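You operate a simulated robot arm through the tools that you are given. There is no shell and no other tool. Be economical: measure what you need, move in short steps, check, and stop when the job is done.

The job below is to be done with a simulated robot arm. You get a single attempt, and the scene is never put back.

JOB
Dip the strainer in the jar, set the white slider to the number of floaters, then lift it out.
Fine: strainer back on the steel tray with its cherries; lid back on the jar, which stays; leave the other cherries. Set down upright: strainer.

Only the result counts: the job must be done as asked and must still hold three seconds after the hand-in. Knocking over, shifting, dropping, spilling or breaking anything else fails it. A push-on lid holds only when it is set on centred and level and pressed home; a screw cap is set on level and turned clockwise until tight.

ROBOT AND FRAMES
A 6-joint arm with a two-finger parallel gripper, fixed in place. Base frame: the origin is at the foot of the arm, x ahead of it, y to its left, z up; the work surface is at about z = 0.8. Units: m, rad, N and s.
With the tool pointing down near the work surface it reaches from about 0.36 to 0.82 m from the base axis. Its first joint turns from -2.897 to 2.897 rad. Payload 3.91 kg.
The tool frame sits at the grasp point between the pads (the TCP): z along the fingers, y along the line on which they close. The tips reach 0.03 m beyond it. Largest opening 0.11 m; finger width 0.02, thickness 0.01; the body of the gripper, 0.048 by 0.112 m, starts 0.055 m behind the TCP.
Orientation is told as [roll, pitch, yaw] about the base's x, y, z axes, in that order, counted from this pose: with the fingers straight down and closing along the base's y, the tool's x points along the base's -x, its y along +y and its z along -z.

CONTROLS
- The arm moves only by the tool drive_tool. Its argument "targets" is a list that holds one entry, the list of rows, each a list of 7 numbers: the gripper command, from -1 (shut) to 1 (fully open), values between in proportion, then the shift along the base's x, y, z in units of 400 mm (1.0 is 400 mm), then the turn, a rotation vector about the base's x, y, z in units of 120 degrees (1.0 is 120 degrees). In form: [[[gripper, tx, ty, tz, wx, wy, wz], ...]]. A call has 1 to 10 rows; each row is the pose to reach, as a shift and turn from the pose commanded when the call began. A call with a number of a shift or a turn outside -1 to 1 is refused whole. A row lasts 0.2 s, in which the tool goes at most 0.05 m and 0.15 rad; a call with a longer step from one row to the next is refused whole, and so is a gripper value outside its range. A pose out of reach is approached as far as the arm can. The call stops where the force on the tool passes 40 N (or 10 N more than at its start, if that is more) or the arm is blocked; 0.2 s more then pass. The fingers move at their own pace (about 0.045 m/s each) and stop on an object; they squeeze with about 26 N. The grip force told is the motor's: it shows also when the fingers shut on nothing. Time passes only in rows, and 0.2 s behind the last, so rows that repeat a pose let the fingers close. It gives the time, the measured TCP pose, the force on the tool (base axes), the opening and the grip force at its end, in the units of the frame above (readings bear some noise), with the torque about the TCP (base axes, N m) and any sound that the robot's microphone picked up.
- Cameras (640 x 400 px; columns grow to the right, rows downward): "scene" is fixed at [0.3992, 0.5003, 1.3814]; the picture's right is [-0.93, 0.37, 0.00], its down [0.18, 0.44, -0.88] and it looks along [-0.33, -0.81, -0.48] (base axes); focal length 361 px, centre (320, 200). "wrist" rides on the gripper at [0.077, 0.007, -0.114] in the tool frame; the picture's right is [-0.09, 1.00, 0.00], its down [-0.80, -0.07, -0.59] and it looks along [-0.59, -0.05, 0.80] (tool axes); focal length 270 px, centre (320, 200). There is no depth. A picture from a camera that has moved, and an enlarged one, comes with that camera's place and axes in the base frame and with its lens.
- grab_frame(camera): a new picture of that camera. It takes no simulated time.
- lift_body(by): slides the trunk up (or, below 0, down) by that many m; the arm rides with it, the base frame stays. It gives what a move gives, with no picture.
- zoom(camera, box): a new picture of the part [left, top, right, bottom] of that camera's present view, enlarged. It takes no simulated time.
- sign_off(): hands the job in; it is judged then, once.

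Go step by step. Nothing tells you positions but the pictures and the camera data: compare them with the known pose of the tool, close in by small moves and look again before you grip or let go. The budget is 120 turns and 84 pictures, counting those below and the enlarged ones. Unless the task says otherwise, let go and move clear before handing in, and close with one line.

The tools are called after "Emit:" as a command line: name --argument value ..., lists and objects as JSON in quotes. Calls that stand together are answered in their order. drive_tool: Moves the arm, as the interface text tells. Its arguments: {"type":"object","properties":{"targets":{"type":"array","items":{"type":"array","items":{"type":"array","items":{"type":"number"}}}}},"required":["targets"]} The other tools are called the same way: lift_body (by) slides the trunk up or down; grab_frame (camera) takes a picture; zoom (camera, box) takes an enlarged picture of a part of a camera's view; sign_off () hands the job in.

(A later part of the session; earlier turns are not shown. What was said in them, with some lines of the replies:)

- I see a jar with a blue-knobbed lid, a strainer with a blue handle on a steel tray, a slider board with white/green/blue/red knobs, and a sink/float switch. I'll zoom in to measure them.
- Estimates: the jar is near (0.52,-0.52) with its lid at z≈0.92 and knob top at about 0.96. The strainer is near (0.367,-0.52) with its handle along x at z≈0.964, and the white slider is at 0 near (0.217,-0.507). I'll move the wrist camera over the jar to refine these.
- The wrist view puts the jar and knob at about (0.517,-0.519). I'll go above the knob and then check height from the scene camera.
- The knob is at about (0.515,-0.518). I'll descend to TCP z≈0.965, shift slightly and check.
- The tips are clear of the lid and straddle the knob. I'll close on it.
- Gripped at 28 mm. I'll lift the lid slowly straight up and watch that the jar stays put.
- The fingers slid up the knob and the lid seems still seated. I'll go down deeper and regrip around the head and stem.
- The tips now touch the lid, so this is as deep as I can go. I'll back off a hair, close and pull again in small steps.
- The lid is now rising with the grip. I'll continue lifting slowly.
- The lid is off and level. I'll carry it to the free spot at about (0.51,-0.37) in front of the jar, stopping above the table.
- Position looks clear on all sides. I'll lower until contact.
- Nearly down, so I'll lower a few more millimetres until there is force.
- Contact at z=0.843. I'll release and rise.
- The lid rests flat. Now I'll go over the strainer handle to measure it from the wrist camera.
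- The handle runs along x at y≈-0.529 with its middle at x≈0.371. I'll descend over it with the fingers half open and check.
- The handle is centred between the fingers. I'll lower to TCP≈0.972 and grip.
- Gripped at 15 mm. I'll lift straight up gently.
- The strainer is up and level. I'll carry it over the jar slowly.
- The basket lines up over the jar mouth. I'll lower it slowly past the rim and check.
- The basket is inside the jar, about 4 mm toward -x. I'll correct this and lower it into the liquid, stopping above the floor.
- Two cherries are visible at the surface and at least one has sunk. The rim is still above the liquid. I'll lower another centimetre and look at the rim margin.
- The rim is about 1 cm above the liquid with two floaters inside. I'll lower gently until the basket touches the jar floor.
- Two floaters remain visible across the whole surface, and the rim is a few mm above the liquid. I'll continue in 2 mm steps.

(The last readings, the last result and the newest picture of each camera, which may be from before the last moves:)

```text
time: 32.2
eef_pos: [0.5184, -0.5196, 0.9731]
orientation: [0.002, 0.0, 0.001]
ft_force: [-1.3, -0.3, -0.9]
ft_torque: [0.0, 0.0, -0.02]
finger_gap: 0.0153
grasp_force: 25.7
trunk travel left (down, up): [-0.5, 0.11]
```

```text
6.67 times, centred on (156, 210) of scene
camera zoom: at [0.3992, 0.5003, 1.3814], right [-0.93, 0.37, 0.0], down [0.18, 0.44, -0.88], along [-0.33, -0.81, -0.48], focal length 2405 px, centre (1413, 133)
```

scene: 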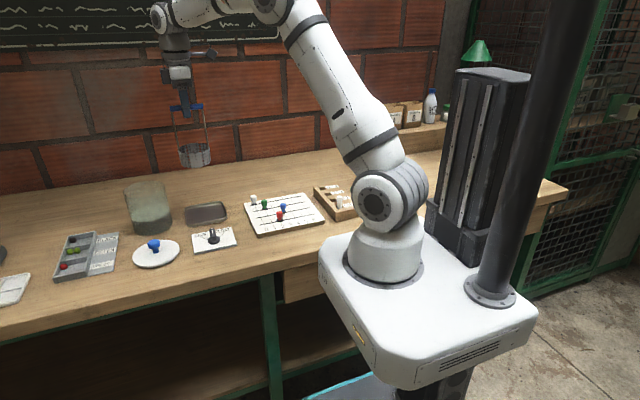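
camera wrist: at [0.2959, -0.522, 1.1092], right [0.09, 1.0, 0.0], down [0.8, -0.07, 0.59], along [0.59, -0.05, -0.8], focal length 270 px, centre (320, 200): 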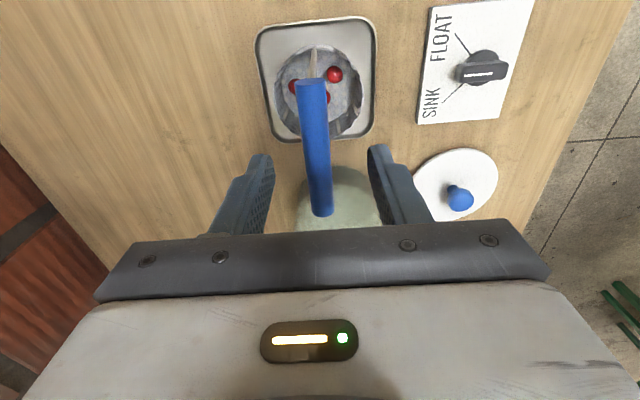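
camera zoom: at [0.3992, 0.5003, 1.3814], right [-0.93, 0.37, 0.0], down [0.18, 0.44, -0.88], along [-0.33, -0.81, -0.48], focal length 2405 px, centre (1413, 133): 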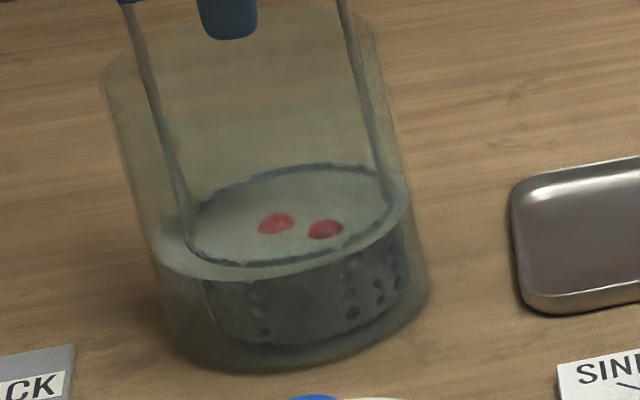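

The rim is about 3 mm above the liquid and there is no clear contact yet. One more small step.

Emit:
drive_tool --targets '[[[-1, 0, 0, -0.003, 0, 0, 0], [-1, 0, 0, -0.004, 0, 0, 0], [-1, 0, 0, -0.004, 0, 0, 0]]]'

Emit:
zoom --camera "scene" --box '[116, 180, 196, 240]'

```text
time: 33.0
eef_pos: [0.5192, -0.5204, 0.9688]
orientation: [0.0, 0.0, 0.0]
ft_force: [-0.9, -0.2, -1.5]
ft_torque: [0.0, 0.01, 0.0]
finger_gap: 0.0152
grasp_force: 25.6
trunk travel left (down, up): [-0.5, 0.11]
```

```text
6.67 times, centred on (156, 210) of scene
camera zoom: at [0.3992, 0.5003, 1.3814], right [-0.93, 0.37, 0.0], down [0.18, 0.44, -0.88], along [-0.33, -0.81, -0.48], focal length 2405 px, centre (1413, 133)
```

zoom: 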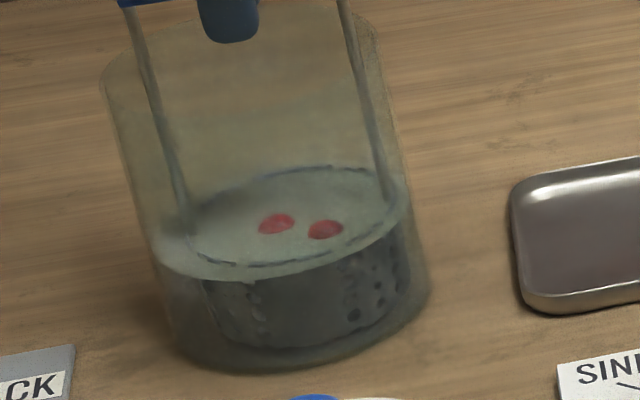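

The rim is right at the liquid level and the cherries sit well inside. The floor should be within a couple of mm, so I'll feel for it.

Emit:
drive_tool --targets '[[[-1, 0, 0, -0.003, 0, 0, 0], [-1, 0, 0, -0.005, 0, 0, 0], [-1, 0, 0, -0.005, 0, 0, 0]]]'

Emit:
zoom --camera "scene" --box '[116, 180, 196, 240]'

```text
time: 33.8
eef_pos: [0.5182, -0.5187, 0.97]
orientation: [-0.002, -0.001, 0.0]
ft_force: [-0.1, -1.5, 9.1]
ft_torque: [-0.02, 0.14, -0.01]
finger_gap: 0.0153
grasp_force: 25.6
trunk travel left (down, up): [-0.5, 0.11]
```

```text
6.67 times, centred on (156, 210) of scene
camera zoom: at [0.3992, 0.5003, 1.3814], right [-0.93, 0.37, 0.0], down [0.18, 0.44, -0.88], along [-0.33, -0.81, -0.48], focal length 2405 px, centre (1413, 133)
```

zoom: 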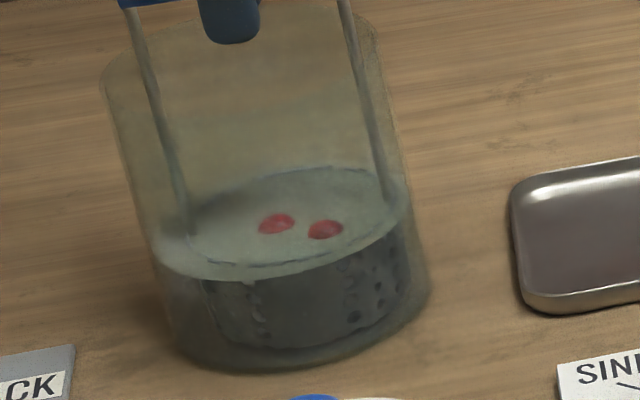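

It touched the floor with the rim at the surface and both floaters inside. I'll unload, open slightly and rise straight up.

Emit:
drive_tool --targets '[[[-1, 0, 0, 0.003, 0, 0, 0], [-0.5, 0, 0, 0.003, 0, 0, 0], [-0.3, 0, 0, 0.003, 0, 0, 0], [-0.3, 0, 0, 0.003, 0, 0, 0], [-0.2, 0, 0, 0.05, 0, 0, 0], [-0.2, 0, 0, 0.12, 0, 0, 0], [-0.2, 0, 0, 0.2, 0, 0, 0], [-0.2, 0, 0, 0.3, 0, 0, 0], [-0.2, 0, 0, 0.35, 0, 0, 0]]]'

Emit:
zoom --camera "scene" --box '[90, 150, 218, 240]'

Emit:
grab_frame --camera "wrist"

```text
time: 35.8
eef_pos: [0.5181, -0.5185, 1.1104]
orientation: [0.001, -0.001, -0.001]
ft_force: [0.1, -0.4, -0.2]
ft_torque: [-0.02, -0.02, -0.02]
finger_gap: 0.0442
grasp_force: 0.0
trunk travel left (down, up): [-0.5, 0.11]
```

```text
4.44 times, centred on (154, 195) of scene
camera zoom: at [0.3992, 0.5003, 1.3814], right [-0.93, 0.37, 0.0], down [0.18, 0.44, -0.88], along [-0.33, -0.81, -0.48], focal length 1603 px, centre (1058, 222)
```

zoom: 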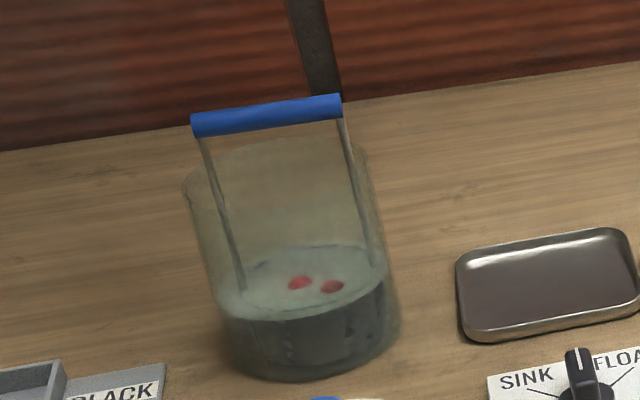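

```text
39 pictures are left
camera wrist: at [0.4421, -0.5117, 1.2237], right [0.09, 1.0, 0.0], down [0.8, -0.07, 0.59], along [0.59, -0.05, -0.8], focal length 270 px, centre (320, 200)
```

wrist: 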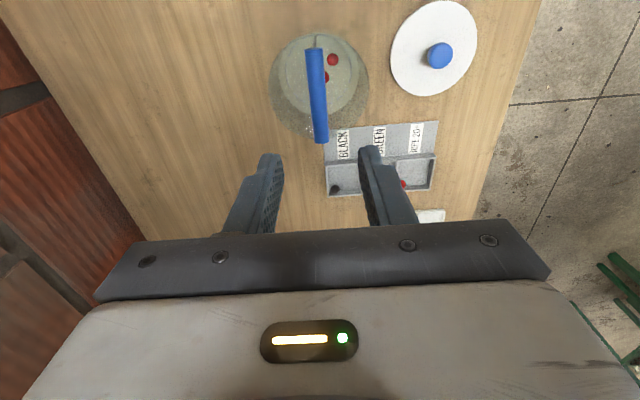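

The strainer stands upright in the jar with 2 floaters, so the white slider goes to 2. I'll move over the slider board.

Emit:
drive_tool --targets '[[[-0.3, -0.1, 0, 0.05, 0, 0, 0], [-0.3, -0.2, 0, 0.05, 0, 0, 0], [-0.3, -0.3, 0.01, 0.05, 0, 0, 0], [-0.3, -0.4, 0.02, 0.05, 0, 0, 0], [-0.3, -0.5, 0.02, 0.05, 0, 0, 0], [-0.3, -0.6, 0.03, 0.0, 0, 0, 0], [-0.3, -0.7, 0.03, -0.05, 0, 0, 0], [-0.3, -0.76, 0.03, -0.1, 0, 0, 0], [-0.3, -0.76, 0.03, -0.2, 0, 0, 0], [-0.3, -0.76, 0.03, -0.25, 0, 0, 0]]]'

Emit:
grab_frame --camera "wrist"

Emit:
grab_frame --camera "scene"

```text
time: 38.0
eef_pos: [0.2141, -0.5072, 1.0081]
orientation: [0.0, 0.001, -0.001]
ft_force: [0.3, -0.5, -0.8]
ft_torque: [-0.01, 0.01, 0.01]
finger_gap: 0.0386
grasp_force: 0.0
trunk travel left (down, up): [-0.5, 0.11]
```

```text
38 pictures are left
camera wrist: at [0.1376, -0.5, 1.1222], right [0.09, 1.0, 0.0], down [0.8, -0.07, 0.59], along [0.59, -0.05, -0.8], focal length 270 px, centre (320, 200)
```

wrist: 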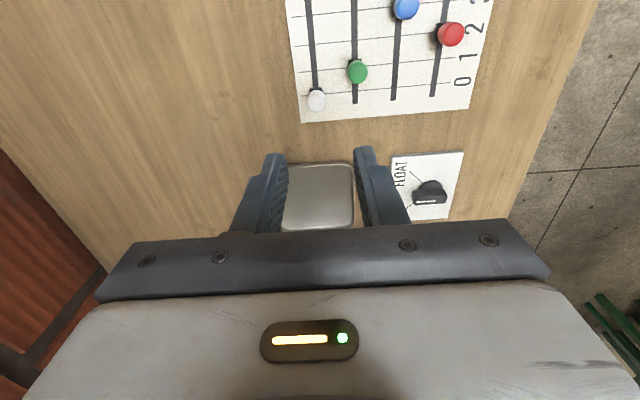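

```text
37 pictures are left
```

scene: 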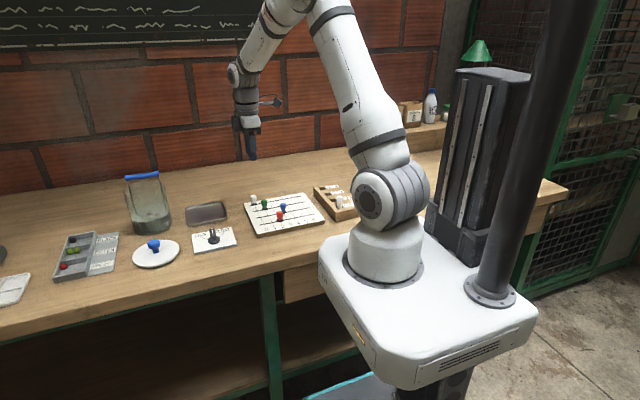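

The white knob is at about (0.216,-0.509) and its head is around z 0.84. I'll descend above it.

Emit:
drive_tool --targets '[[[-0.3, 0.005, -0.005, -0.1, 0, 0, 0], [-0.3, 0.005, -0.005, -0.2, 0, 0, 0], [-0.3, 0.005, -0.005, -0.26, 0, 0, 0], [-0.3, 0.005, -0.005, -0.3, 0, 0, 0], [-0.3, 0.005, -0.005, -0.3, 0, 0, 0]]]'

Emit:
zoom --camera "scene" --box '[220, 165, 300, 215]'

Emit:
zoom --camera "wrist" --box '[200, 50, 440, 230]'

```text
time: 39.2
eef_pos: [0.2169, -0.5089, 0.8889]
orientation: [0.001, 0.0, 0.001]
ft_force: [-0.1, -0.2, 0.1]
ft_torque: [0.0, 0.0, 0.0]
finger_gap: 0.0385
grasp_force: 0.1
trunk travel left (down, up): [-0.5, 0.11]
```

```text
8.00 times, centred on (260, 190) of scene
camera zoom: at [0.3992, 0.5003, 1.3814], right [-0.93, 0.37, 0.0], down [0.18, 0.44, -0.88], along [-0.33, -0.81, -0.48], focal length 2886 px, centre (800, 280)
```

zoom: 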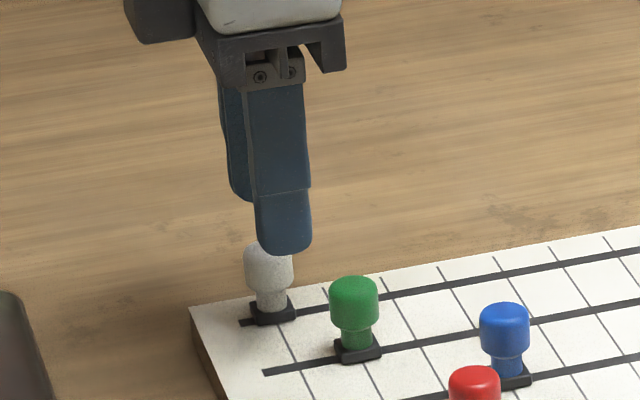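

```text
2.22 times, centred on (320, 140) of wrist
camera zoom: at [0.1407, -0.5023, 1.0025], right [0.09, 1.0, 0.0], down [0.8, -0.07, 0.59], along [0.59, -0.05, -0.8], focal length 601 px, centre (320, 333)
```

zoom: 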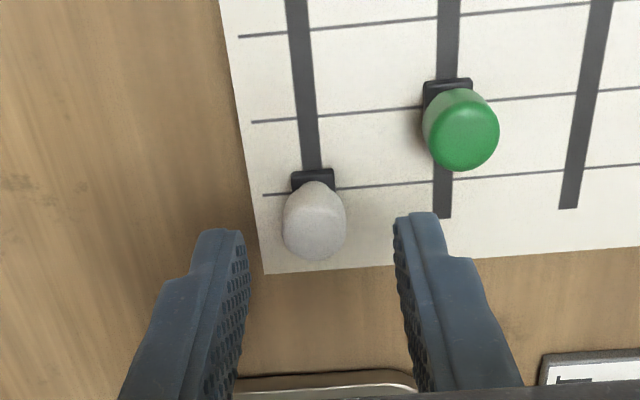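

The white slider is at 0 and the tick pitch is about 24 mm. I'll lower to z≈0.857 and grip the knob.

Emit:
drive_tool --targets '[[[-0.3, 0, 0, -0.04, 0, 0, 0], [-0.3, 0, 0, -0.075, 0, 0, 0], [-1, 0, 0, -0.075, 0, 0, 0], [-1, 0, 0, -0.075, 0, 0, 0], [-1, 0, 0, -0.075, 0, 0, 0]]]'

Emit:
zoom --camera "scene" --box '[220, 165, 300, 215]'

```text
time: 40.4
eef_pos: [0.2159, -0.5114, 0.8591]
orientation: [-0.003, 0.0, -0.001]
ft_force: [0.7, -13.6, -0.7]
ft_torque: [-0.35, -0.07, -0.05]
finger_gap: 0.0171
grasp_force: 45.2
trunk travel left (down, up): [-0.5, 0.11]
```

```text
8.00 times, centred on (260, 190) of scene
camera zoom: at [0.3992, 0.5003, 1.3814], right [-0.93, 0.37, 0.0], down [0.18, 0.44, -0.88], along [-0.33, -0.81, -0.48], focal length 2886 px, centre (800, 280)
```

zoom: 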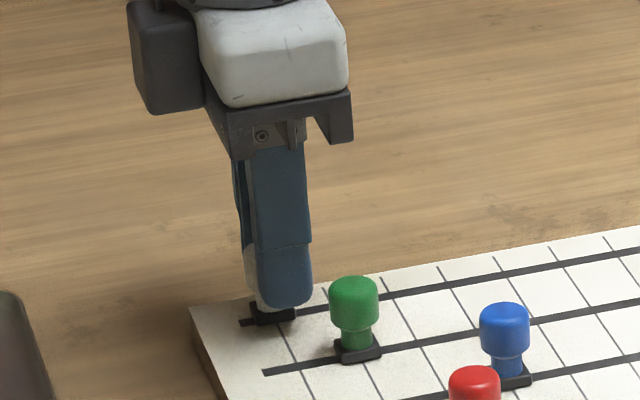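

The knob is about 3 mm further to -y, so I'll shift to relieve the side force.

Emit:
drive_tool --targets '[[[-1, 0, -0.006, 0, 0, 0, 0], [-1, 0, -0.008, 0, 0, 0, 0]]]'

```text
time: 41.0
eef_pos: [0.2152, -0.5114, 0.858]
orientation: [0.003, 0.001, -0.001]
ft_force: [0.2, -0.1, 3.6]
ft_torque: [0.04, -0.33, -0.06]
finger_gap: 0.0174
grasp_force: 44.5
trunk travel left (down, up): [-0.5, 0.11]
```

The side force is gone. I'll slide along -x in small steps.

Emit:
drive_tool --targets '[[[-1, -0.015, 0, 0, 0, 0, 0], [-1, -0.03, 0, 0, 0, 0, 0], [-1, -0.045, 0, 0, 0, 0, 0], [-1, -0.06, 0, 0, 0, 0, 0], [-1, -0.075, 0, 0, 0, 0, 0], [-1, -0.09, 0, 0, 0, 0, 0], [-1, -0.1, 0, 0, 0, 0, 0], [-1, -0.1, 0, 0, 0, 0, 0]]]'

Emit:
zoom --camera "scene" --box '[236, 170, 316, 220]'

Emit:
zoom --camera "wrist" --box '[220, 60, 420, 220]'

```text
time: 42.8
eef_pos: [0.177, -0.5116, 0.8592]
orientation: [0.002, 0.0, 0.0]
ft_force: [-0.3, 7.8, -3.7]
ft_torque: [0.16, 0.06, 0.02]
finger_gap: 0.0173
grasp_force: 45.5
trunk travel left (down, up): [-0.5, 0.11]
```

```text
8.00 times, centred on (276, 195) of scene
camera zoom: at [0.3992, 0.5003, 1.3814], right [-0.93, 0.37, 0.0], down [0.18, 0.44, -0.88], along [-0.33, -0.81, -0.48], focal length 2886 px, centre (672, 240)
```

zoom: 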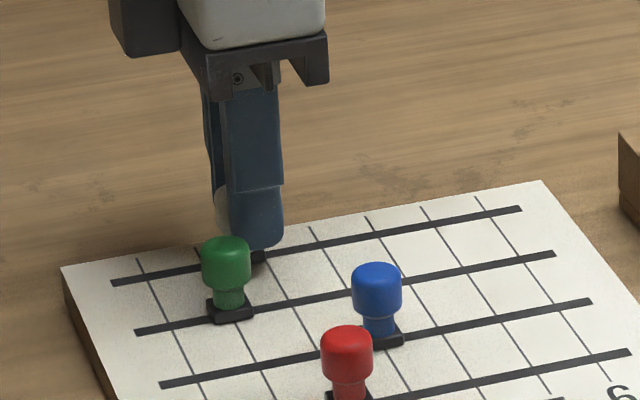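

```text
2.50 times, centred on (320, 140) of wrist
camera zoom: at [0.1, -0.5045, 0.9728], right [0.09, 1.0, 0.0], down [0.8, -0.07, 0.59], along [0.59, -0.05, -0.8], focal length 676 px, centre (320, 350)
```

zoom: 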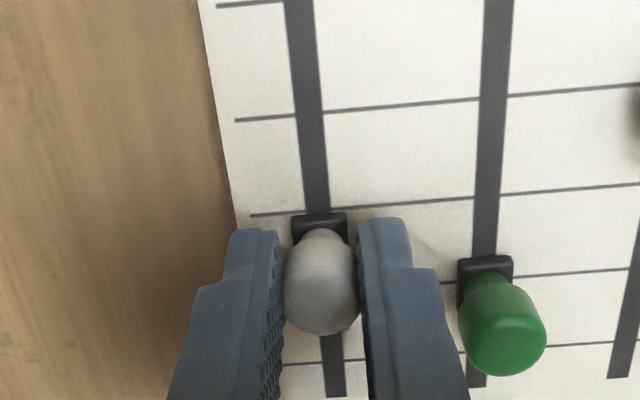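

The slider has moved 39 mm and needs about 8 mm more to reach line 2. I'll continue with a tiny +y correction.

Emit:
drive_tool --targets '[[[-1, -0.008, 0.004, 0, 0, 0, 0], [-1, -0.016, 0.005, 0, 0, 0, 0], [-1, -0.02, 0.005, 0, 0, 0, 0], [-1, -0.02, 0.005, 0, 0, 0, 0]]]'

Emit:
zoom --camera "wrist" --box '[260, 100, 420, 220]'

```text
time: 43.8
eef_pos: [0.1688, -0.5104, 0.8593]
orientation: [-0.002, 0.0, -0.001]
ft_force: [0.5, -5.9, -6.2]
ft_torque: [-0.17, 0.03, -0.02]
finger_gap: 0.0174
grasp_force: 44.7
trunk travel left (down, up): [-0.5, 0.11]
```

```text
3.33 times, centred on (340, 160) of wrist
camera zoom: at [0.0922, -0.5041, 0.9727], right [0.09, 1.0, 0.0], down [0.8, -0.07, 0.59], along [0.59, -0.05, -0.8], focal length 901 px, centre (253, 333)
```

zoom: 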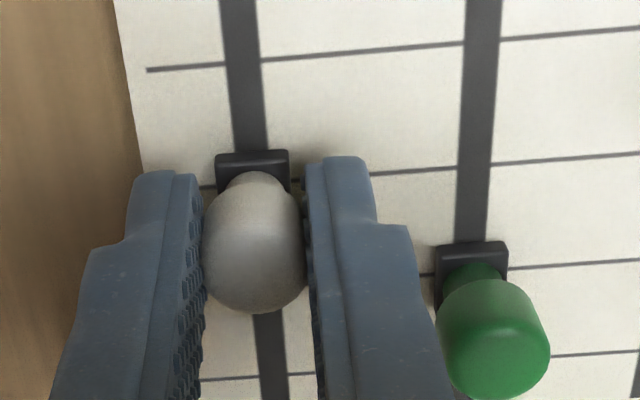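

White appears to be on line 2. I'll open the fingers slightly, rise and verify.

Emit:
drive_tool --targets '[[[-0.35, 0, 0, 0, 0, 0, 0], [-0.35, 0, 0, 0, 0, 0, 0], [-0.35, 0, 0, 0.06, 0, 0, 0], [-0.35, 0, 0, 0.15, 0, 0, 0], [-0.35, 0.05, 0, 0.25, 0, 0, 0], [-0.35, 0.05, 0, 0.3, 0, 0, 0], [-0.35, 0.05, 0, 0.3, 0, 0, 0]]]'

Emit:
zoom --camera "scene" --box '[236, 180, 332, 240]'

Emit:
zoom --camera "wrist" --box '[240, 0, 480, 150]'

```text
time: 45.4
eef_pos: [0.1888, -0.5093, 0.9793]
orientation: [0.001, -0.001, 0.001]
ft_force: [0.2, 0.1, 0.0]
ft_torque: [0.0, -0.01, 0.02]
finger_gap: 0.0358
grasp_force: 0.0
trunk travel left (down, up): [-0.5, 0.11]
```

```text
6.67 times, centred on (284, 210) of scene
camera zoom: at [0.3992, 0.5003, 1.3814], right [-0.93, 0.37, 0.0], down [0.18, 0.44, -0.88], along [-0.33, -0.81, -0.48], focal length 2405 px, centre (560, 133)
```

zoom: 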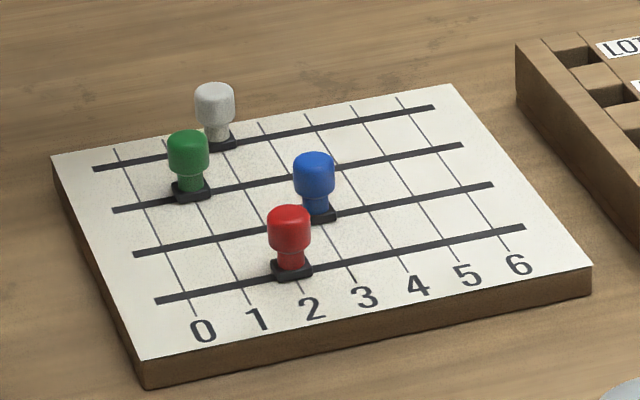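

```text
2.67 times, centred on (360, 75) of wrist
camera zoom: at [0.1114, -0.5035, 1.0928], right [0.09, 1.0, 0.0], down [0.8, -0.07, 0.59], along [0.59, -0.05, -0.8], focal length 721 px, centre (213, 533)
```

zoom: 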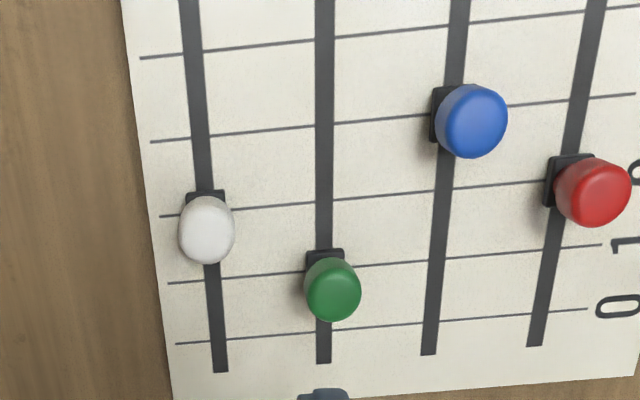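

White is on 2 and the others are unchanged. Now I'll return above the strainer handle.

Emit:
drive_tool --targets '[[[-0.2, 0.05, 0, 0.1, 0, 0, 0], [-0.2, 0.1, 0, 0.2, 0, 0, 0], [-0.2, 0.2, 0, 0.27, 0, 0, 0], [-0.2, 0.31, 0, 0.3, 0, 0, 0], [-0.2, 0.42, -0.005, 0.3, 0, 0, 0], [-0.2, 0.53, -0.01, 0.3, 0, 0, 0], [-0.2, 0.64, -0.015, 0.3, 0, 0, 0], [-0.2, 0.75, -0.02, 0.3, 0, 0, 0], [-0.2, 0.8235, -0.022, 0.3, 0, 0, 0], [-0.2, 0.8235, -0.022, 0.3, 0, 0, 0]]]'

Emit:
grab_frame --camera "wrist"

Emit:
zoom --camera "scene" --box '[90, 150, 218, 240]'

```text
time: 47.6
eef_pos: [0.5182, -0.5187, 1.0985]
orientation: [0.0, -0.001, -0.001]
ft_force: [-0.2, 0.3, -0.2]
ft_torque: [0.0, 0.01, 0.0]
finger_gap: 0.0439
grasp_force: 0.1
trunk travel left (down, up): [-0.5, 0.11]
```

```text
28 pictures are left
camera wrist: at [0.4418, -0.5121, 1.2132], right [0.09, 1.0, 0.0], down [0.8, -0.07, 0.59], along [0.59, -0.05, -0.8], focal length 270 px, centre (320, 200)
```

wrist: 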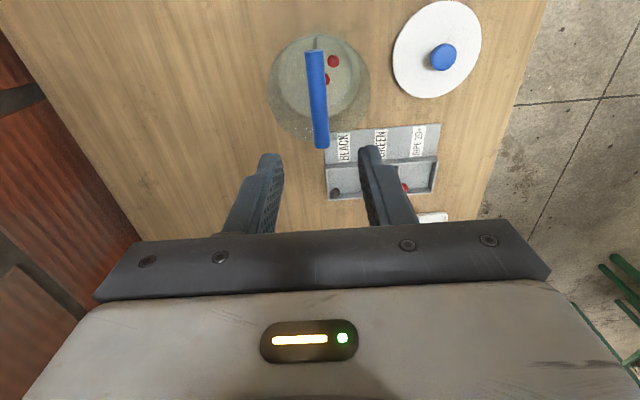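

```text
4.44 times, centred on (154, 195) of scene
camera zoom: at [0.3992, 0.5003, 1.3814], right [-0.93, 0.37, 0.0], down [0.18, 0.44, -0.88], along [-0.33, -0.81, -0.48], focal length 1603 px, centre (1058, 222)
```

zoom: 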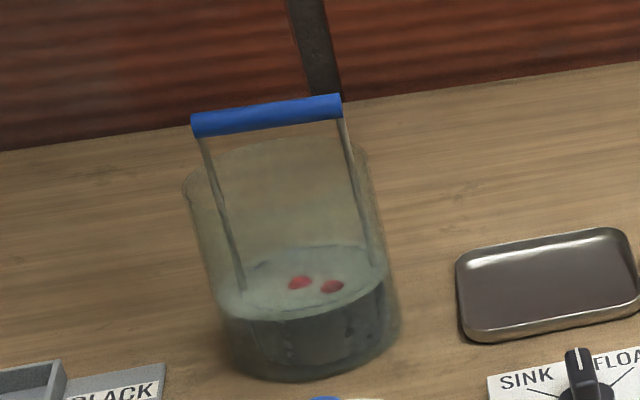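

Nothing has moved. I'll descend and grip the handle.

Emit:
drive_tool --targets '[[[-0.2, 0, 0, -0.1, 0, 0, 0], [-0.2, 0, 0, -0.2, 0, 0, 0], [-0.2, 0, 0, -0.27, 0, 0, 0], [-0.2, 0, 0, -0.32, 0, 0, 0], [-0.5, 0, 0, -0.32, 0, 0, 0], [-1, 0, 0, -0.32, 0, 0, 0], [-1, 0, 0, -0.32, 0, 0, 0], [-1, 0, 0, -0.32, 0, 0, 0], [-1, 0, 0, -0.32, 0, 0, 0]]]'

```text
time: 49.6
eef_pos: [0.5176, -0.5185, 0.9703]
orientation: [-0.001, 0.0, 0.0]
ft_force: [-0.1, 0.3, 0.2]
ft_torque: [0.01, 0.01, 0.0]
finger_gap: 0.0154
grasp_force: 26.5
trunk travel left (down, up): [-0.5, 0.11]
```

Gripped. I'll lift slowly and straight, letting it drain and checking the cherries.

Emit:
drive_tool --targets '[[[-1, 0, 0, 0.01, 0, 0, 0], [-1, 0, 0, 0.025, 0, 0, 0], [-1, 0, 0, 0.045, 0, 0, 0], [-1, 0, 0, 0.07, 0, 0, 0], [-1, 0, 0, 0.1, 0, 0, 0], [-1, 0, 0, 0.13, 0, 0, 0], [-1, 0, 0, 0.16, 0, 0, 0], [-1, 0, 0, 0.19, 0, 0, 0], [-1, 0, 0, 0.19, 0, 0, 0]]]'

Emit:
zoom --camera "wrist" --box '[200, 0, 440, 150]'

Emit:
zoom --camera "scene" --box '[90, 140, 218, 240]'

```text
time: 51.6
eef_pos: [0.5182, -0.5191, 1.048]
orientation: [0.001, 0.001, -0.001]
ft_force: [0.8, 0.6, -2.3]
ft_torque: [-0.02, -0.01, 0.01]
finger_gap: 0.0153
grasp_force: 26.5
trunk travel left (down, up): [-0.5, 0.11]
```

```text
2.67 times, centred on (320, 75) of wrist
camera zoom: at [0.4417, -0.5122, 1.1613], right [0.09, 1.0, 0.0], down [0.8, -0.07, 0.59], along [0.59, -0.05, -0.8], focal length 721 px, centre (320, 533)
```

zoom: 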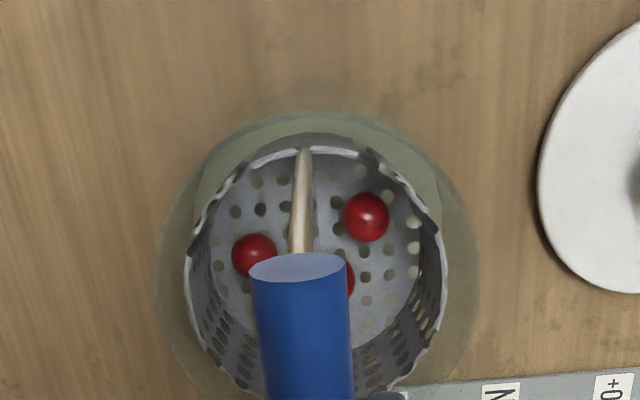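

```text
4.00 times, centred on (154, 190) of scene
camera zoom: at [0.3992, 0.5003, 1.3814], right [-0.93, 0.37, 0.0], down [0.18, 0.44, -0.88], along [-0.33, -0.81, -0.48], focal length 1443 px, centre (984, 240)
```

zoom: 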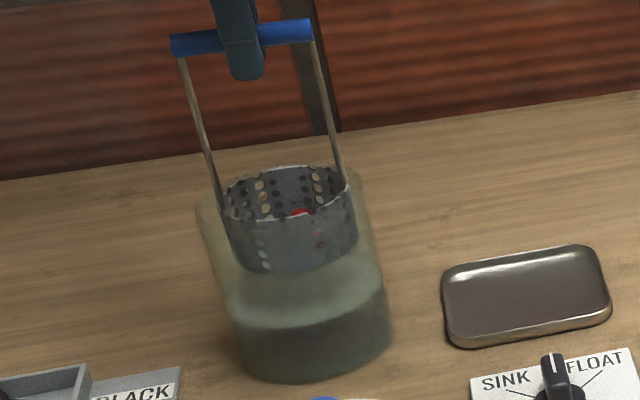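

All cherries are back in the basket. I'll raise it clear and carry it back over the tray.

Emit:
drive_tool --targets '[[[-1, 0, 0, 0.05, 0, 0, 0], [-1, 0, 0, 0.1, 0, 0, 0], [-1, 0, 0, 0.15, 0, 0, 0], [-1, 0, 0, 0.2, 0, 0, 0], [-1, 0, 0, 0.235, 0, 0, 0], [-1, 0, 0, 0.245, 0, 0, 0], [-1, 0, 0, 0.245, 0, 0, 0]]]'

Emit:
drive_tool --targets '[[[-1, -0.03, 0, 0, 0, 0, 0], [-1, -0.08, -0.005, 0, 0, 0, 0], [-1, -0.13, -0.01, 0, 0, 0, 0], [-1, -0.18, -0.015, 0, 0, 0, 0], [-1, -0.23, -0.02, 0, 0, 0, 0], [-1, -0.28, -0.025, 0, 0, 0, 0], [-1, -0.325, -0.025, 0, 0, 0, 0], [-1, -0.355, -0.025, 0, 0, 0, 0], [-1, -0.365, -0.025, 0, 0, 0, 0], [-1, -0.365, -0.025, 0, 0, 0, 0]]]'

Emit:
grab_frame --camera "scene"

```text
time: 53.2
eef_pos: [0.5178, -0.5182, 1.1447]
orientation: [-0.001, -0.001, 0.0]
ft_force: [-0.9, -0.2, -1.1]
ft_torque: [0.0, -0.02, 0.01]
finger_gap: 0.0154
grasp_force: 26.0
trunk travel left (down, up): [-0.5, 0.11]
```

```text
time: 55.4
eef_pos: [0.371, -0.5283, 1.1462]
orientation: [0.001, 0.0, 0.0]
ft_force: [0.2, -0.1, -1.6]
ft_torque: [0.0, -0.02, 0.02]
finger_gap: 0.0154
grasp_force: 26.1
trunk travel left (down, up): [-0.5, 0.11]
```

```text
24 pictures are left
```

scene: 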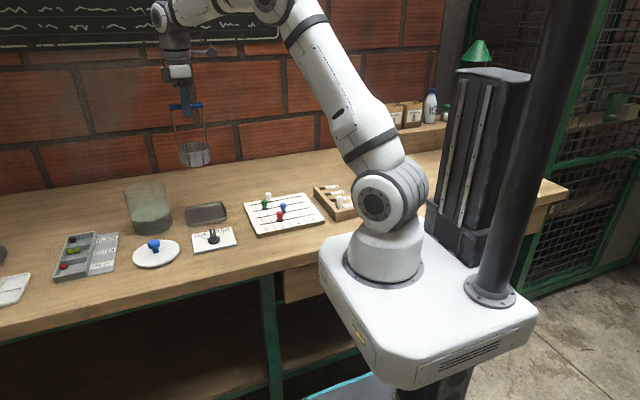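

Over the tray. I'll lower to about 2 cm above the original height and check alignment.

Emit:
drive_tool --targets '[[[-1, 0, 0, -0.05, 0, 0, 0], [-1, 0, 0, -0.1, 0, 0, 0], [-1, 0, 0, -0.16, 0, 0, 0], [-1, 0, 0, -0.22, 0, 0, 0], [-1, 0, 0, -0.28, 0, 0, 0], [-1, 0, 0, -0.33, 0, 0, 0], [-1, 0, 0, -0.37, 0, 0, 0], [-1, 0, 0, -0.395, 0, 0, 0], [-1, 0, 0, -0.395, 0, 0, 0]]]'

Emit:
zoom --camera "scene" --box '[150, 150, 262, 240]'

Emit:
zoom --camera "wrist" --box '[220, 0, 420, 125]'

```text
time: 57.4
eef_pos: [0.3723, -0.5278, 0.9862]
orientation: [0.0, 0.002, -0.001]
ft_force: [0.5, -0.4, -2.0]
ft_torque: [-0.01, -0.01, 0.01]
finger_gap: 0.0156
grasp_force: 26.0
trunk travel left (down, up): [-0.5, 0.11]
```

```text
4.44 times, centred on (206, 195) of scene
camera zoom: at [0.3992, 0.5003, 1.3814], right [-0.93, 0.37, 0.0], down [0.18, 0.44, -0.88], along [-0.33, -0.81, -0.48], focal length 1603 px, centre (827, 222)
```

zoom: 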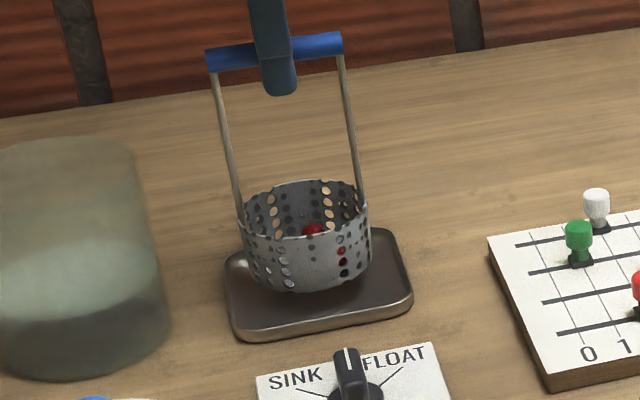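

```text
3.20 times, centred on (320, 62) of wrist
camera zoom: at [0.2954, -0.5217, 1.1003], right [0.09, 1.0, 0.0], down [0.8, -0.07, 0.59], along [0.59, -0.05, -0.8], focal length 865 px, centre (320, 640)
```

zoom: 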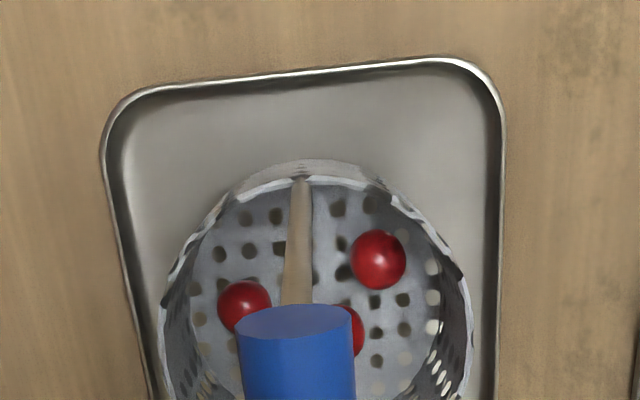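

Well aligned, so I'll shift -3 mm in x and lower to contact.

Emit:
drive_tool --targets '[[[-1, -0.008, 0, -0.015, 0, 0, 0], [-1, -0.008, 0, -0.03, 0, 0, 0], [-1, -0.008, 0, -0.038, 0, 0, 0], [-1, -0.008, 0, -0.043, 0, 0, 0]]]'

```text
time: 58.4
eef_pos: [0.3683, -0.5293, 0.9703]
orientation: [-0.001, 0.0, 0.001]
ft_force: [-0.5, -0.8, -1.6]
ft_torque: [0.05, 0.01, -0.03]
finger_gap: 0.0151
grasp_force: 26.6
trunk travel left (down, up): [-0.5, 0.11]
```

Emit:
drive_tool --targets '[[[-1, 0, 0, -0.003, 0, 0, 0], [-1, 0, 0, -0.005, 0, 0, 0], [-1, 0, 0, -0.005, 0, 0, 0]]]'

```text
time: 59.2
eef_pos: [0.3681, -0.5286, 0.9691]
orientation: [-0.004, -0.001, 0.0]
ft_force: [-0.5, -3.1, 14.8]
ft_torque: [-0.05, 0.16, 0.01]
finger_gap: 0.0153
grasp_force: 25.4
trunk travel left (down, up): [-0.5, 0.11]
```

It's on the tray. I'll unload, release and rise.

Emit:
drive_tool --targets '[[[-1, 0, 0, 0.003, 0, 0, 0], [-0.5, 0, 0, 0.004, 0, 0, 0], [-0.2, 0, 0, 0.004, 0, 0, 0], [-0.2, 0, 0, 0.004, 0, 0, 0], [-0.2, 0, 0, 0.06, 0, 0, 0], [-0.2, 0, 0, 0.14, 0, 0, 0], [-0.1, 0, 0, 0.25, 0, 0, 0], [0, 0, 0, 0.33, 0, 0, 0], [0, 0, 0, 0.33, 0, 0, 0]]]'

Emit:
zoom --camera "scene" --box '[110, 150, 262, 270]'

```text
time: 61.2
eef_pos: [0.3687, -0.5285, 1.1006]
orientation: [-0.001, 0.0, -0.002]
ft_force: [0.4, -0.6, 0.1]
ft_torque: [0.03, -0.05, 0.02]
finger_gap: 0.0552
grasp_force: 0.0
trunk travel left (down, up): [-0.5, 0.11]
```

```text
3.33 times, centred on (186, 210) of scene
camera zoom: at [0.3992, 0.5003, 1.3814], right [-0.93, 0.37, 0.0], down [0.18, 0.44, -0.88], along [-0.33, -0.81, -0.48], focal length 1202 px, centre (767, 167)
```

zoom: 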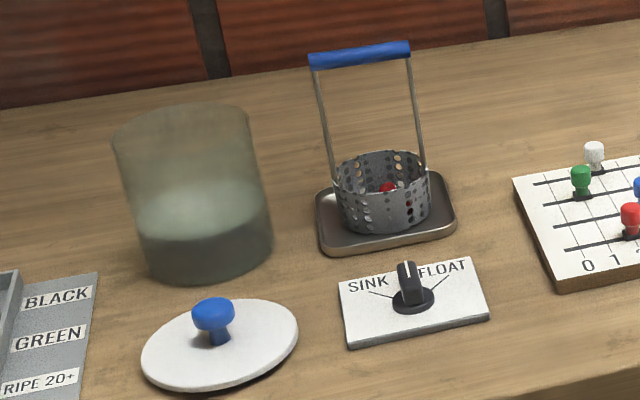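

The strainer is upright on its tray with its cherries. Now I'll go over the lid knob at (0.508,-0.369).

Emit:
drive_tool --targets '[[[0, 0.05, 0.05, 0, 0, 0, 0], [0, 0.12, 0.13, 0, 0, 0, 0], [0, 0.19, 0.21, 0, 0, 0, 0], [0, 0.26, 0.29, 0, 0, 0, 0], [0, 0.33, 0.37, 0, 0, 0, 0], [0, 0.348, 0.399, -0.06, 0, 0, 0], [0, 0.348, 0.399, -0.17, 0, 0, 0], [0, 0.348, 0.399, -0.28, 0, 0, 0], [0, 0.348, 0.399, -0.38, 0, 0, 0], [0, 0.348, 0.399, -0.4, 0, 0, 0]]]'

Emit:
grab_frame --camera "wrist"

```text
time: 63.4
eef_pos: [0.5089, -0.3701, 0.9396]
orientation: [0.001, 0.0, 0.001]
ft_force: [0.2, -0.3, -0.3]
ft_torque: [0.0, 0.02, -0.01]
finger_gap: 0.055
grasp_force: 0.0
trunk travel left (down, up): [-0.5, 0.11]
```

```text
20 pictures are left
camera wrist: at [0.431, -0.3627, 1.0535], right [0.09, 1.0, 0.0], down [0.8, -0.07, 0.59], along [0.59, -0.05, -0.8], focal length 270 px, centre (320, 200)
```

wrist: 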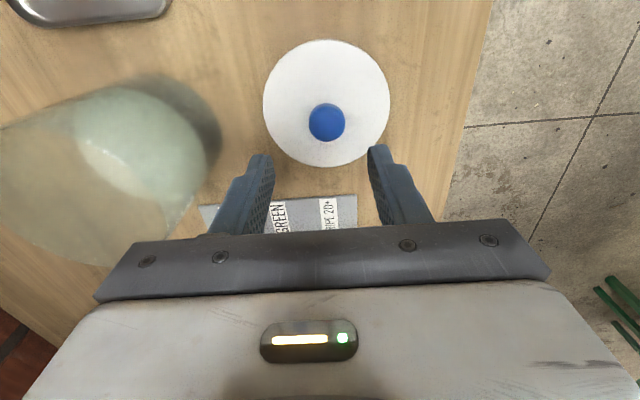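

The knob is centred to within 2–3 mm. I'll descend to z≈0.845 and grip.

Emit:
drive_tool --targets '[[[0, -0.002, 0.006, -0.1, 0, 0, 0], [0, -0.002, 0.006, -0.18, 0, 0, 0], [0, -0.002, 0.006, -0.236, 0, 0, 0], [-0.3, -0.002, 0.006, -0.236, 0, 0, 0], [-1, -0.002, 0.006, -0.236, 0, 0, 0], [-1, -0.002, 0.006, -0.236, 0, 0, 0], [-1, -0.002, 0.006, -0.236, 0, 0, 0], [-1, -0.002, 0.006, -0.236, 0, 0, 0]]]'

Emit:
zoom --camera "scene" --box '[92, 210, 220, 290]'

```text
time: 65.2
eef_pos: [0.5074, -0.3679, 0.8458]
orientation: [0.0, 0.0, -0.001]
ft_force: [-0.1, 0.8, -0.6]
ft_torque: [-0.02, -0.04, 0.01]
finger_gap: 0.0286
grasp_force: 26.4
trunk travel left (down, up): [-0.5, 0.11]
```

```text
5.00 times, centred on (156, 250) of scene
camera zoom: at [0.3992, 0.5003, 1.3814], right [-0.93, 0.37, 0.0], down [0.18, 0.44, -0.88], along [-0.33, -0.81, -0.48], focal length 1804 px, centre (1140, -50)
```

zoom: 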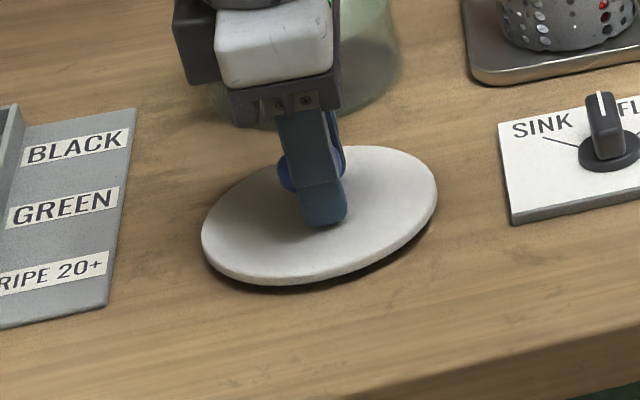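

Gripped. I'll lift and carry it back over the jar at about (0.515,-0.519), keeping it high.

Emit:
drive_tool --targets '[[[-1, 0, 0, 0.03, 0, 0, 0], [-1, 0, 0, 0.12, 0, 0, 0], [-1, 0, 0, 0.24, 0, 0, 0], [-1, 0, 0, 0.35, 0, 0, 0], [-1, 0, 0, 0.43, 0, 0, 0], [-1, 0.005, -0.08, 0.45, 0, 0, 0], [-1, 0.01, -0.18, 0.45, 0, 0, 0], [-1, 0.02, -0.28, 0.45, 0, 0, 0], [-1, 0.02, -0.36, 0.44, 0, 0, 0], [-1, 0.02, -0.38, 0.42, 0, 0, 0]]]'

Emit:
drive_tool --targets '[[[-1, 0, 0, -0.03, 0, 0, 0], [-1, 0, 0, -0.06, 0, 0, 0], [-1, 0, 0, -0.06, 0, 0, 0]]]'

Emit:
zoom --camera "scene" --box '[92, 140, 220, 220]'

Emit:
grab_frame --camera "wrist"

```text
time: 67.4
eef_pos: [0.5144, -0.5184, 1.0129]
orientation: [-0.001, 0.0, 0.0]
ft_force: [-0.2, 0.7, -0.7]
ft_torque: [0.0, -0.02, 0.0]
finger_gap: 0.0284
grasp_force: 25.6
trunk travel left (down, up): [-0.5, 0.11]
```

```text
time: 68.2
eef_pos: [0.5152, -0.5177, 0.9894]
orientation: [0.001, 0.0, 0.0]
ft_force: [-0.4, 0.0, -0.7]
ft_torque: [-0.02, 0.03, 0.02]
finger_gap: 0.0284
grasp_force: 26.8
trunk travel left (down, up): [-0.5, 0.11]
```

```text
5.00 times, centred on (156, 180) of scene
camera zoom: at [0.3992, 0.5003, 1.3814], right [-0.93, 0.37, 0.0], down [0.18, 0.44, -0.88], along [-0.33, -0.81, -0.48], focal length 1804 px, centre (1140, 300)
```

zoom: 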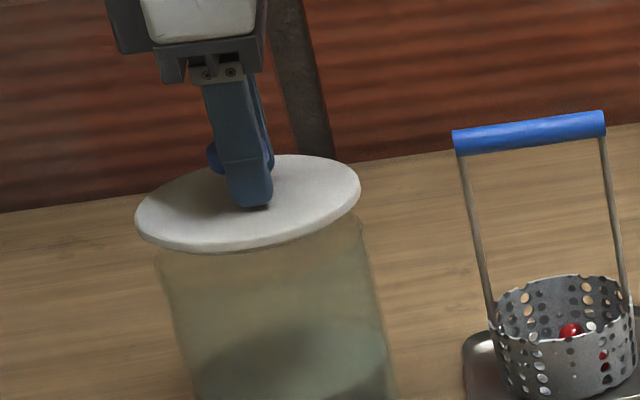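

```text
17 pictures are left
camera wrist: at [0.4385, -0.5118, 1.1025], right [0.09, 1.0, 0.0], down [0.8, -0.07, 0.59], along [0.59, -0.05, -0.8], focal length 270 px, centre (320, 200)
```

wrist: 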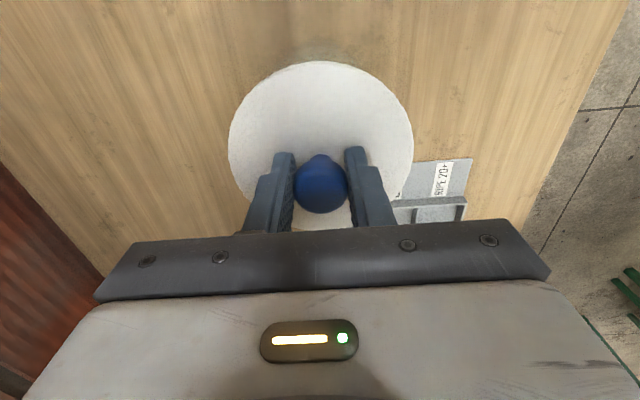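

It matches the lift-off picture. I'll lower gently to the rim.

Emit:
drive_tool --targets '[[[-1, 0, 0, -0.015, 0, 0, 0], [-1, 0, 0, -0.03, 0, 0, 0], [-1, 0, 0, -0.04, 0, 0, 0], [-1, 0, 0, -0.05, 0, 0, 0]]]'

Emit:
zoom --camera "scene" --box '[108, 155, 188, 205]'

```text
time: 69.2
eef_pos: [0.5153, -0.5188, 0.9691]
orientation: [0.001, 0.001, -0.002]
ft_force: [1.2, 0.0, 0.0]
ft_torque: [-0.03, -0.03, -0.01]
finger_gap: 0.0286
grasp_force: 26.1
trunk travel left (down, up): [-0.5, 0.11]
```

```text
8.00 times, centred on (148, 180) of scene
camera zoom: at [0.3992, 0.5003, 1.3814], right [-0.93, 0.37, 0.0], down [0.18, 0.44, -0.88], along [-0.33, -0.81, -0.48], focal length 2886 px, centre (1696, 360)
```

zoom: 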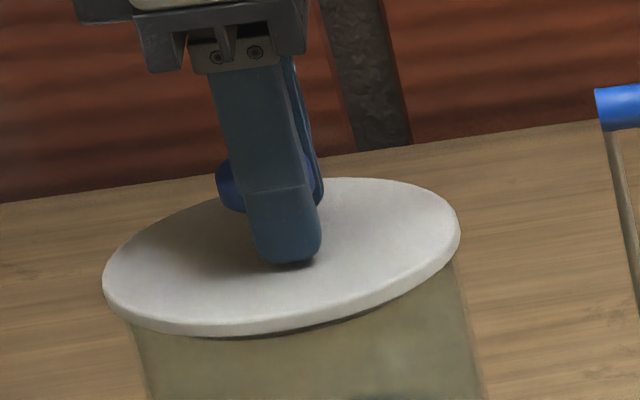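

The plug is entering. I'll press down until firm contact.

Emit:
drive_tool --targets '[[[-1, 0, 0, -0.006, 0, 0, 0], [-1, 0, 0, -0.012, 0, 0, 0], [-1, 0, 0, -0.018, 0, 0, 0], [-1, 0, 0, -0.024, 0, 0, 0], [-1, 0, 0, -0.03, 0, 0, 0]]]'

Emit:
zoom --camera "scene" --box '[108, 155, 188, 205]'

```text
time: 70.4
eef_pos: [0.5137, -0.5191, 0.9623]
orientation: [-0.005, -0.005, 0.0]
ft_force: [3.5, -3.0, 24.0]
ft_torque: [0.06, -0.03, -0.04]
finger_gap: 0.0284
grasp_force: 25.9
trunk travel left (down, up): [-0.5, 0.11]
```

```text
8.00 times, centred on (148, 180) of scene
camera zoom: at [0.3992, 0.5003, 1.3814], right [-0.93, 0.37, 0.0], down [0.18, 0.44, -0.88], along [-0.33, -0.81, -0.48], focal length 2886 px, centre (1696, 360)
```

zoom: 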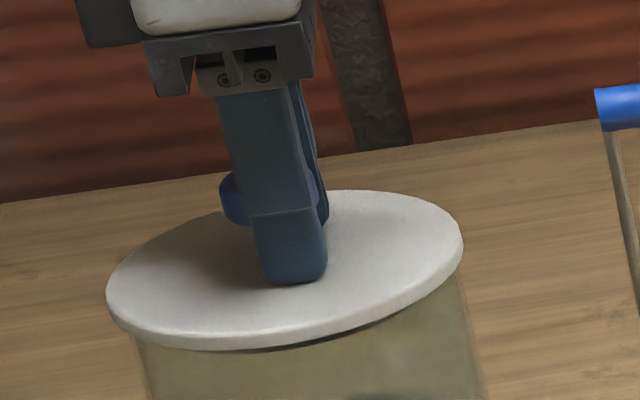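

It's at the original seated height with 24 N. I'll press a bit harder to be sure it is home.

Emit:
drive_tool --targets '[[[-1, 0, 0, -0.005, 0, 0, 0], [-1, 0, 0, -0.01, 0, 0, 0], [-1, 0, 0, -0.012, 0, 0, 0]]]'

```text
time: 70.9
eef_pos: [0.5167, -0.5201, 0.9604]
orientation: [-0.009, -0.008, 0.0]
ft_force: [0.6, -0.4, 12.1]
ft_torque: [0.4, 0.39, 0.01]
finger_gap: 0.0283
grasp_force: 26.0
trunk travel left (down, up): [-0.5, 0.11]
stopped in row 2: the force on the tool passed its limit at 42 N (the readings are from after the stop); the commanded pose is now the measured one
```

It was pressed with 42 N. I'll relax, release and rise.

Emit:
drive_tool --targets '[[[-0.3, 0, 0, 0.003, 0, 0, 0], [0, 0, 0, 0.004, 0, 0, 0], [0, 0, 0, 0.004, 0, 0, 0], [0, 0, 0, 0.06, 0, 0, 0], [0, 0, 0, 0.14, 0, 0, 0], [0, 0, 0, 0.18, 0, 0, 0]]]'

Emit:
zoom --camera "scene" --box '[100, 160, 196, 240]'

Emit:
grab_frame --camera "wrist"

```text
time: 72.3
eef_pos: [0.5158, -0.5198, 1.029]
orientation: [-0.006, -0.004, 0.001]
ft_force: [0.2, -0.8, -0.1]
ft_torque: [-0.03, -0.04, 0.0]
finger_gap: 0.0551
grasp_force: 0.0
trunk travel left (down, up): [-0.5, 0.11]
```

```text
5.00 times, centred on (148, 200) of scene
camera zoom: at [0.3992, 0.5003, 1.3814], right [-0.93, 0.37, 0.0], down [0.18, 0.44, -0.88], along [-0.33, -0.81, -0.48], focal length 1804 px, centre (1180, 200)
```

zoom: 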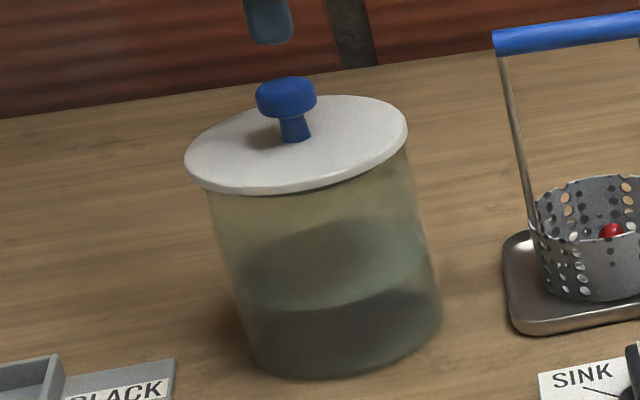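

```text
13 pictures are left
camera wrist: at [0.4386, -0.5125, 1.1433], right [0.09, 1.0, 0.0], down [0.8, -0.07, 0.6], along [0.6, -0.06, -0.8], focal length 270 px, centre (320, 200)
```

wrist: 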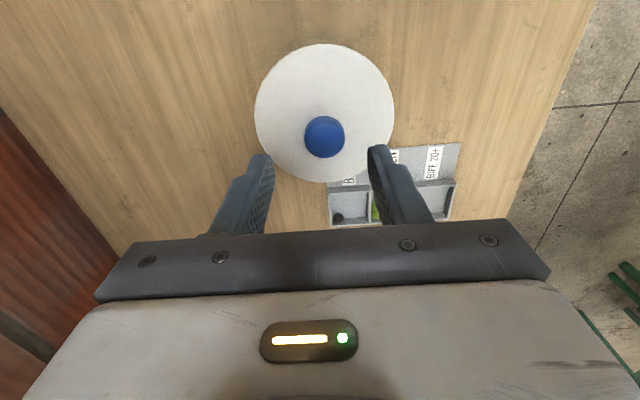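

The lid looks level and matches its original outline. For certainty I'll close the fingers and press once straight down on the knob top.

Emit:
drive_tool --targets '[[[-1, 0, 0.002, 0, 0, 0, 0], [-1, 0, 0.002, 0, 0, 0, 0], [-1, 0, 0.002, 0, 0, 0, 0], [-1, 0, 0.002, 0, 0, 0, 0], [-1, 0, 0.002, -0.03, 0, 0, 0], [-1, 0, 0.002, -0.06, 0, 0, 0], [-1, 0, 0.002, -0.08, 0, 0, 0]]]'

Emit:
drive_tool --targets '[[[-1, 0, 0, -0.01, 0, 0, 0], [-1, 0, 0, -0.02, 0, 0, 0], [-1, 0, 0, -0.03, 0, 0, 0], [-1, 0, 0, -0.04, 0, 0, 0], [-1, 0, 0, -0.05, 0, 0, 0]]]'

```text
time: 73.9
eef_pos: [0.5179, -0.5202, 0.9985]
orientation: [-0.004, -0.006, -0.001]
ft_force: [0.3, -0.3, 0.1]
ft_torque: [0.0, 0.02, -0.03]
finger_gap: 0.0
grasp_force: 26.4
trunk travel left (down, up): [-0.5, 0.11]
```

```text
time: 74.9
eef_pos: [0.5186, -0.5214, 0.9932]
orientation: [-0.022, -0.017, 0.0]
ft_force: [0.8, -1.0, 15.1]
ft_torque: [-0.02, 0.08, 0.02]
finger_gap: 0.0002
grasp_force: 26.6
trunk travel left (down, up): [-0.5, 0.11]
stopped in row 4: the force on the tool passed its limit at 44 N (the readings are from after the stop); the commanded pose is now the measured one
```

Pressed to 44 N without the lid sinking any further. I'll retreat up and make the final checks.

Emit:
drive_tool --targets '[[[-1, 0, 0, 0.03, 0, 0, 0], [-1, 0, 0, 0.12, 0, 0, 0], [-1, 0, 0, 0.23, 0, 0, 0], [-1, -0.05, 0.05, 0.3, 0, 0, 0], [-1, -0.12, 0.12, 0.33, 0, 0, 0], [-1, -0.2, 0.2, 0.33, 0, 0, 0]]]'

Emit:
grab_frame --camera "scene"

Emit:
zoom --camera "scene" --box '[110, 160, 238, 240]'

Emit:
zoom --camera "scene" --box '[236, 180, 332, 240]'

```text
time: 76.3
eef_pos: [0.4362, -0.44, 1.1217]
orientation: [-0.018, -0.014, 0.0]
ft_force: [-0.5, 0.2, 0.5]
ft_torque: [-0.02, -0.04, 0.01]
finger_gap: 0.0001
grasp_force: 25.8
trunk travel left (down, up): [-0.5, 0.11]
```

```text
12 pictures are left
```

scene: 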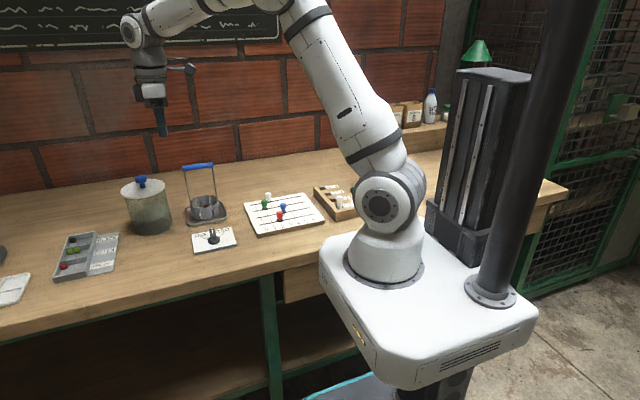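

```text
5.00 times, centred on (174, 200) of scene
camera zoom: at [0.3992, 0.5003, 1.3814], right [-0.93, 0.37, 0.0], down [0.18, 0.44, -0.88], along [-0.33, -0.81, -0.48], focal length 1804 px, centre (1050, 200)
```

zoom: 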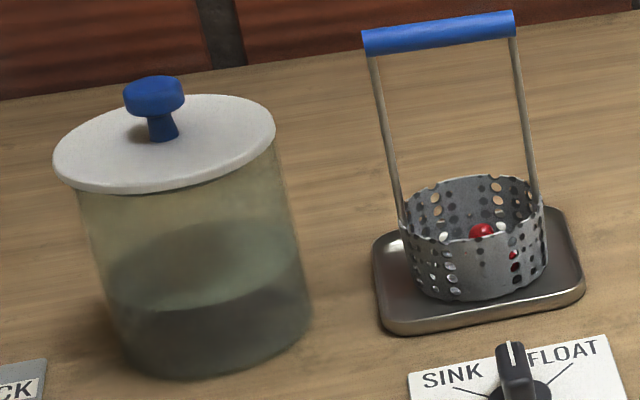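

```text
6.67 times, centred on (284, 210) of scene
camera zoom: at [0.3992, 0.5003, 1.3814], right [-0.93, 0.37, 0.0], down [0.18, 0.44, -0.88], along [-0.33, -0.81, -0.48], focal length 2405 px, centre (560, 133)
```

zoom: 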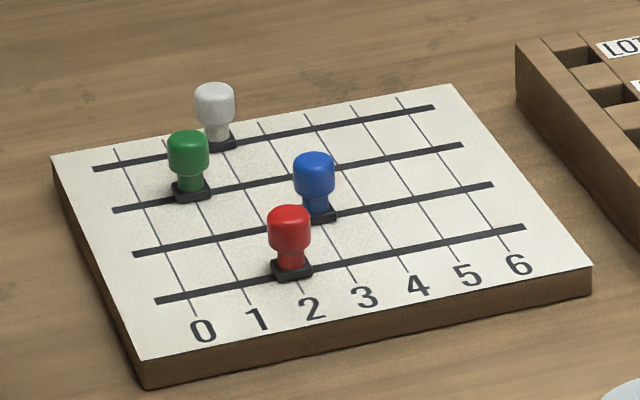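

Everything checks out: white is on 2, the strainer stands on its tray with its cherries, and the lid is seated on the jar. Handing in.

Emit:
sign_off

```text
The job is handed in.
```

The strainer was dipped and showed two floaters, so I set the white slider to 2, put the strainer back upright on the tray with its cherries, and pressed the lid back onto the jar.
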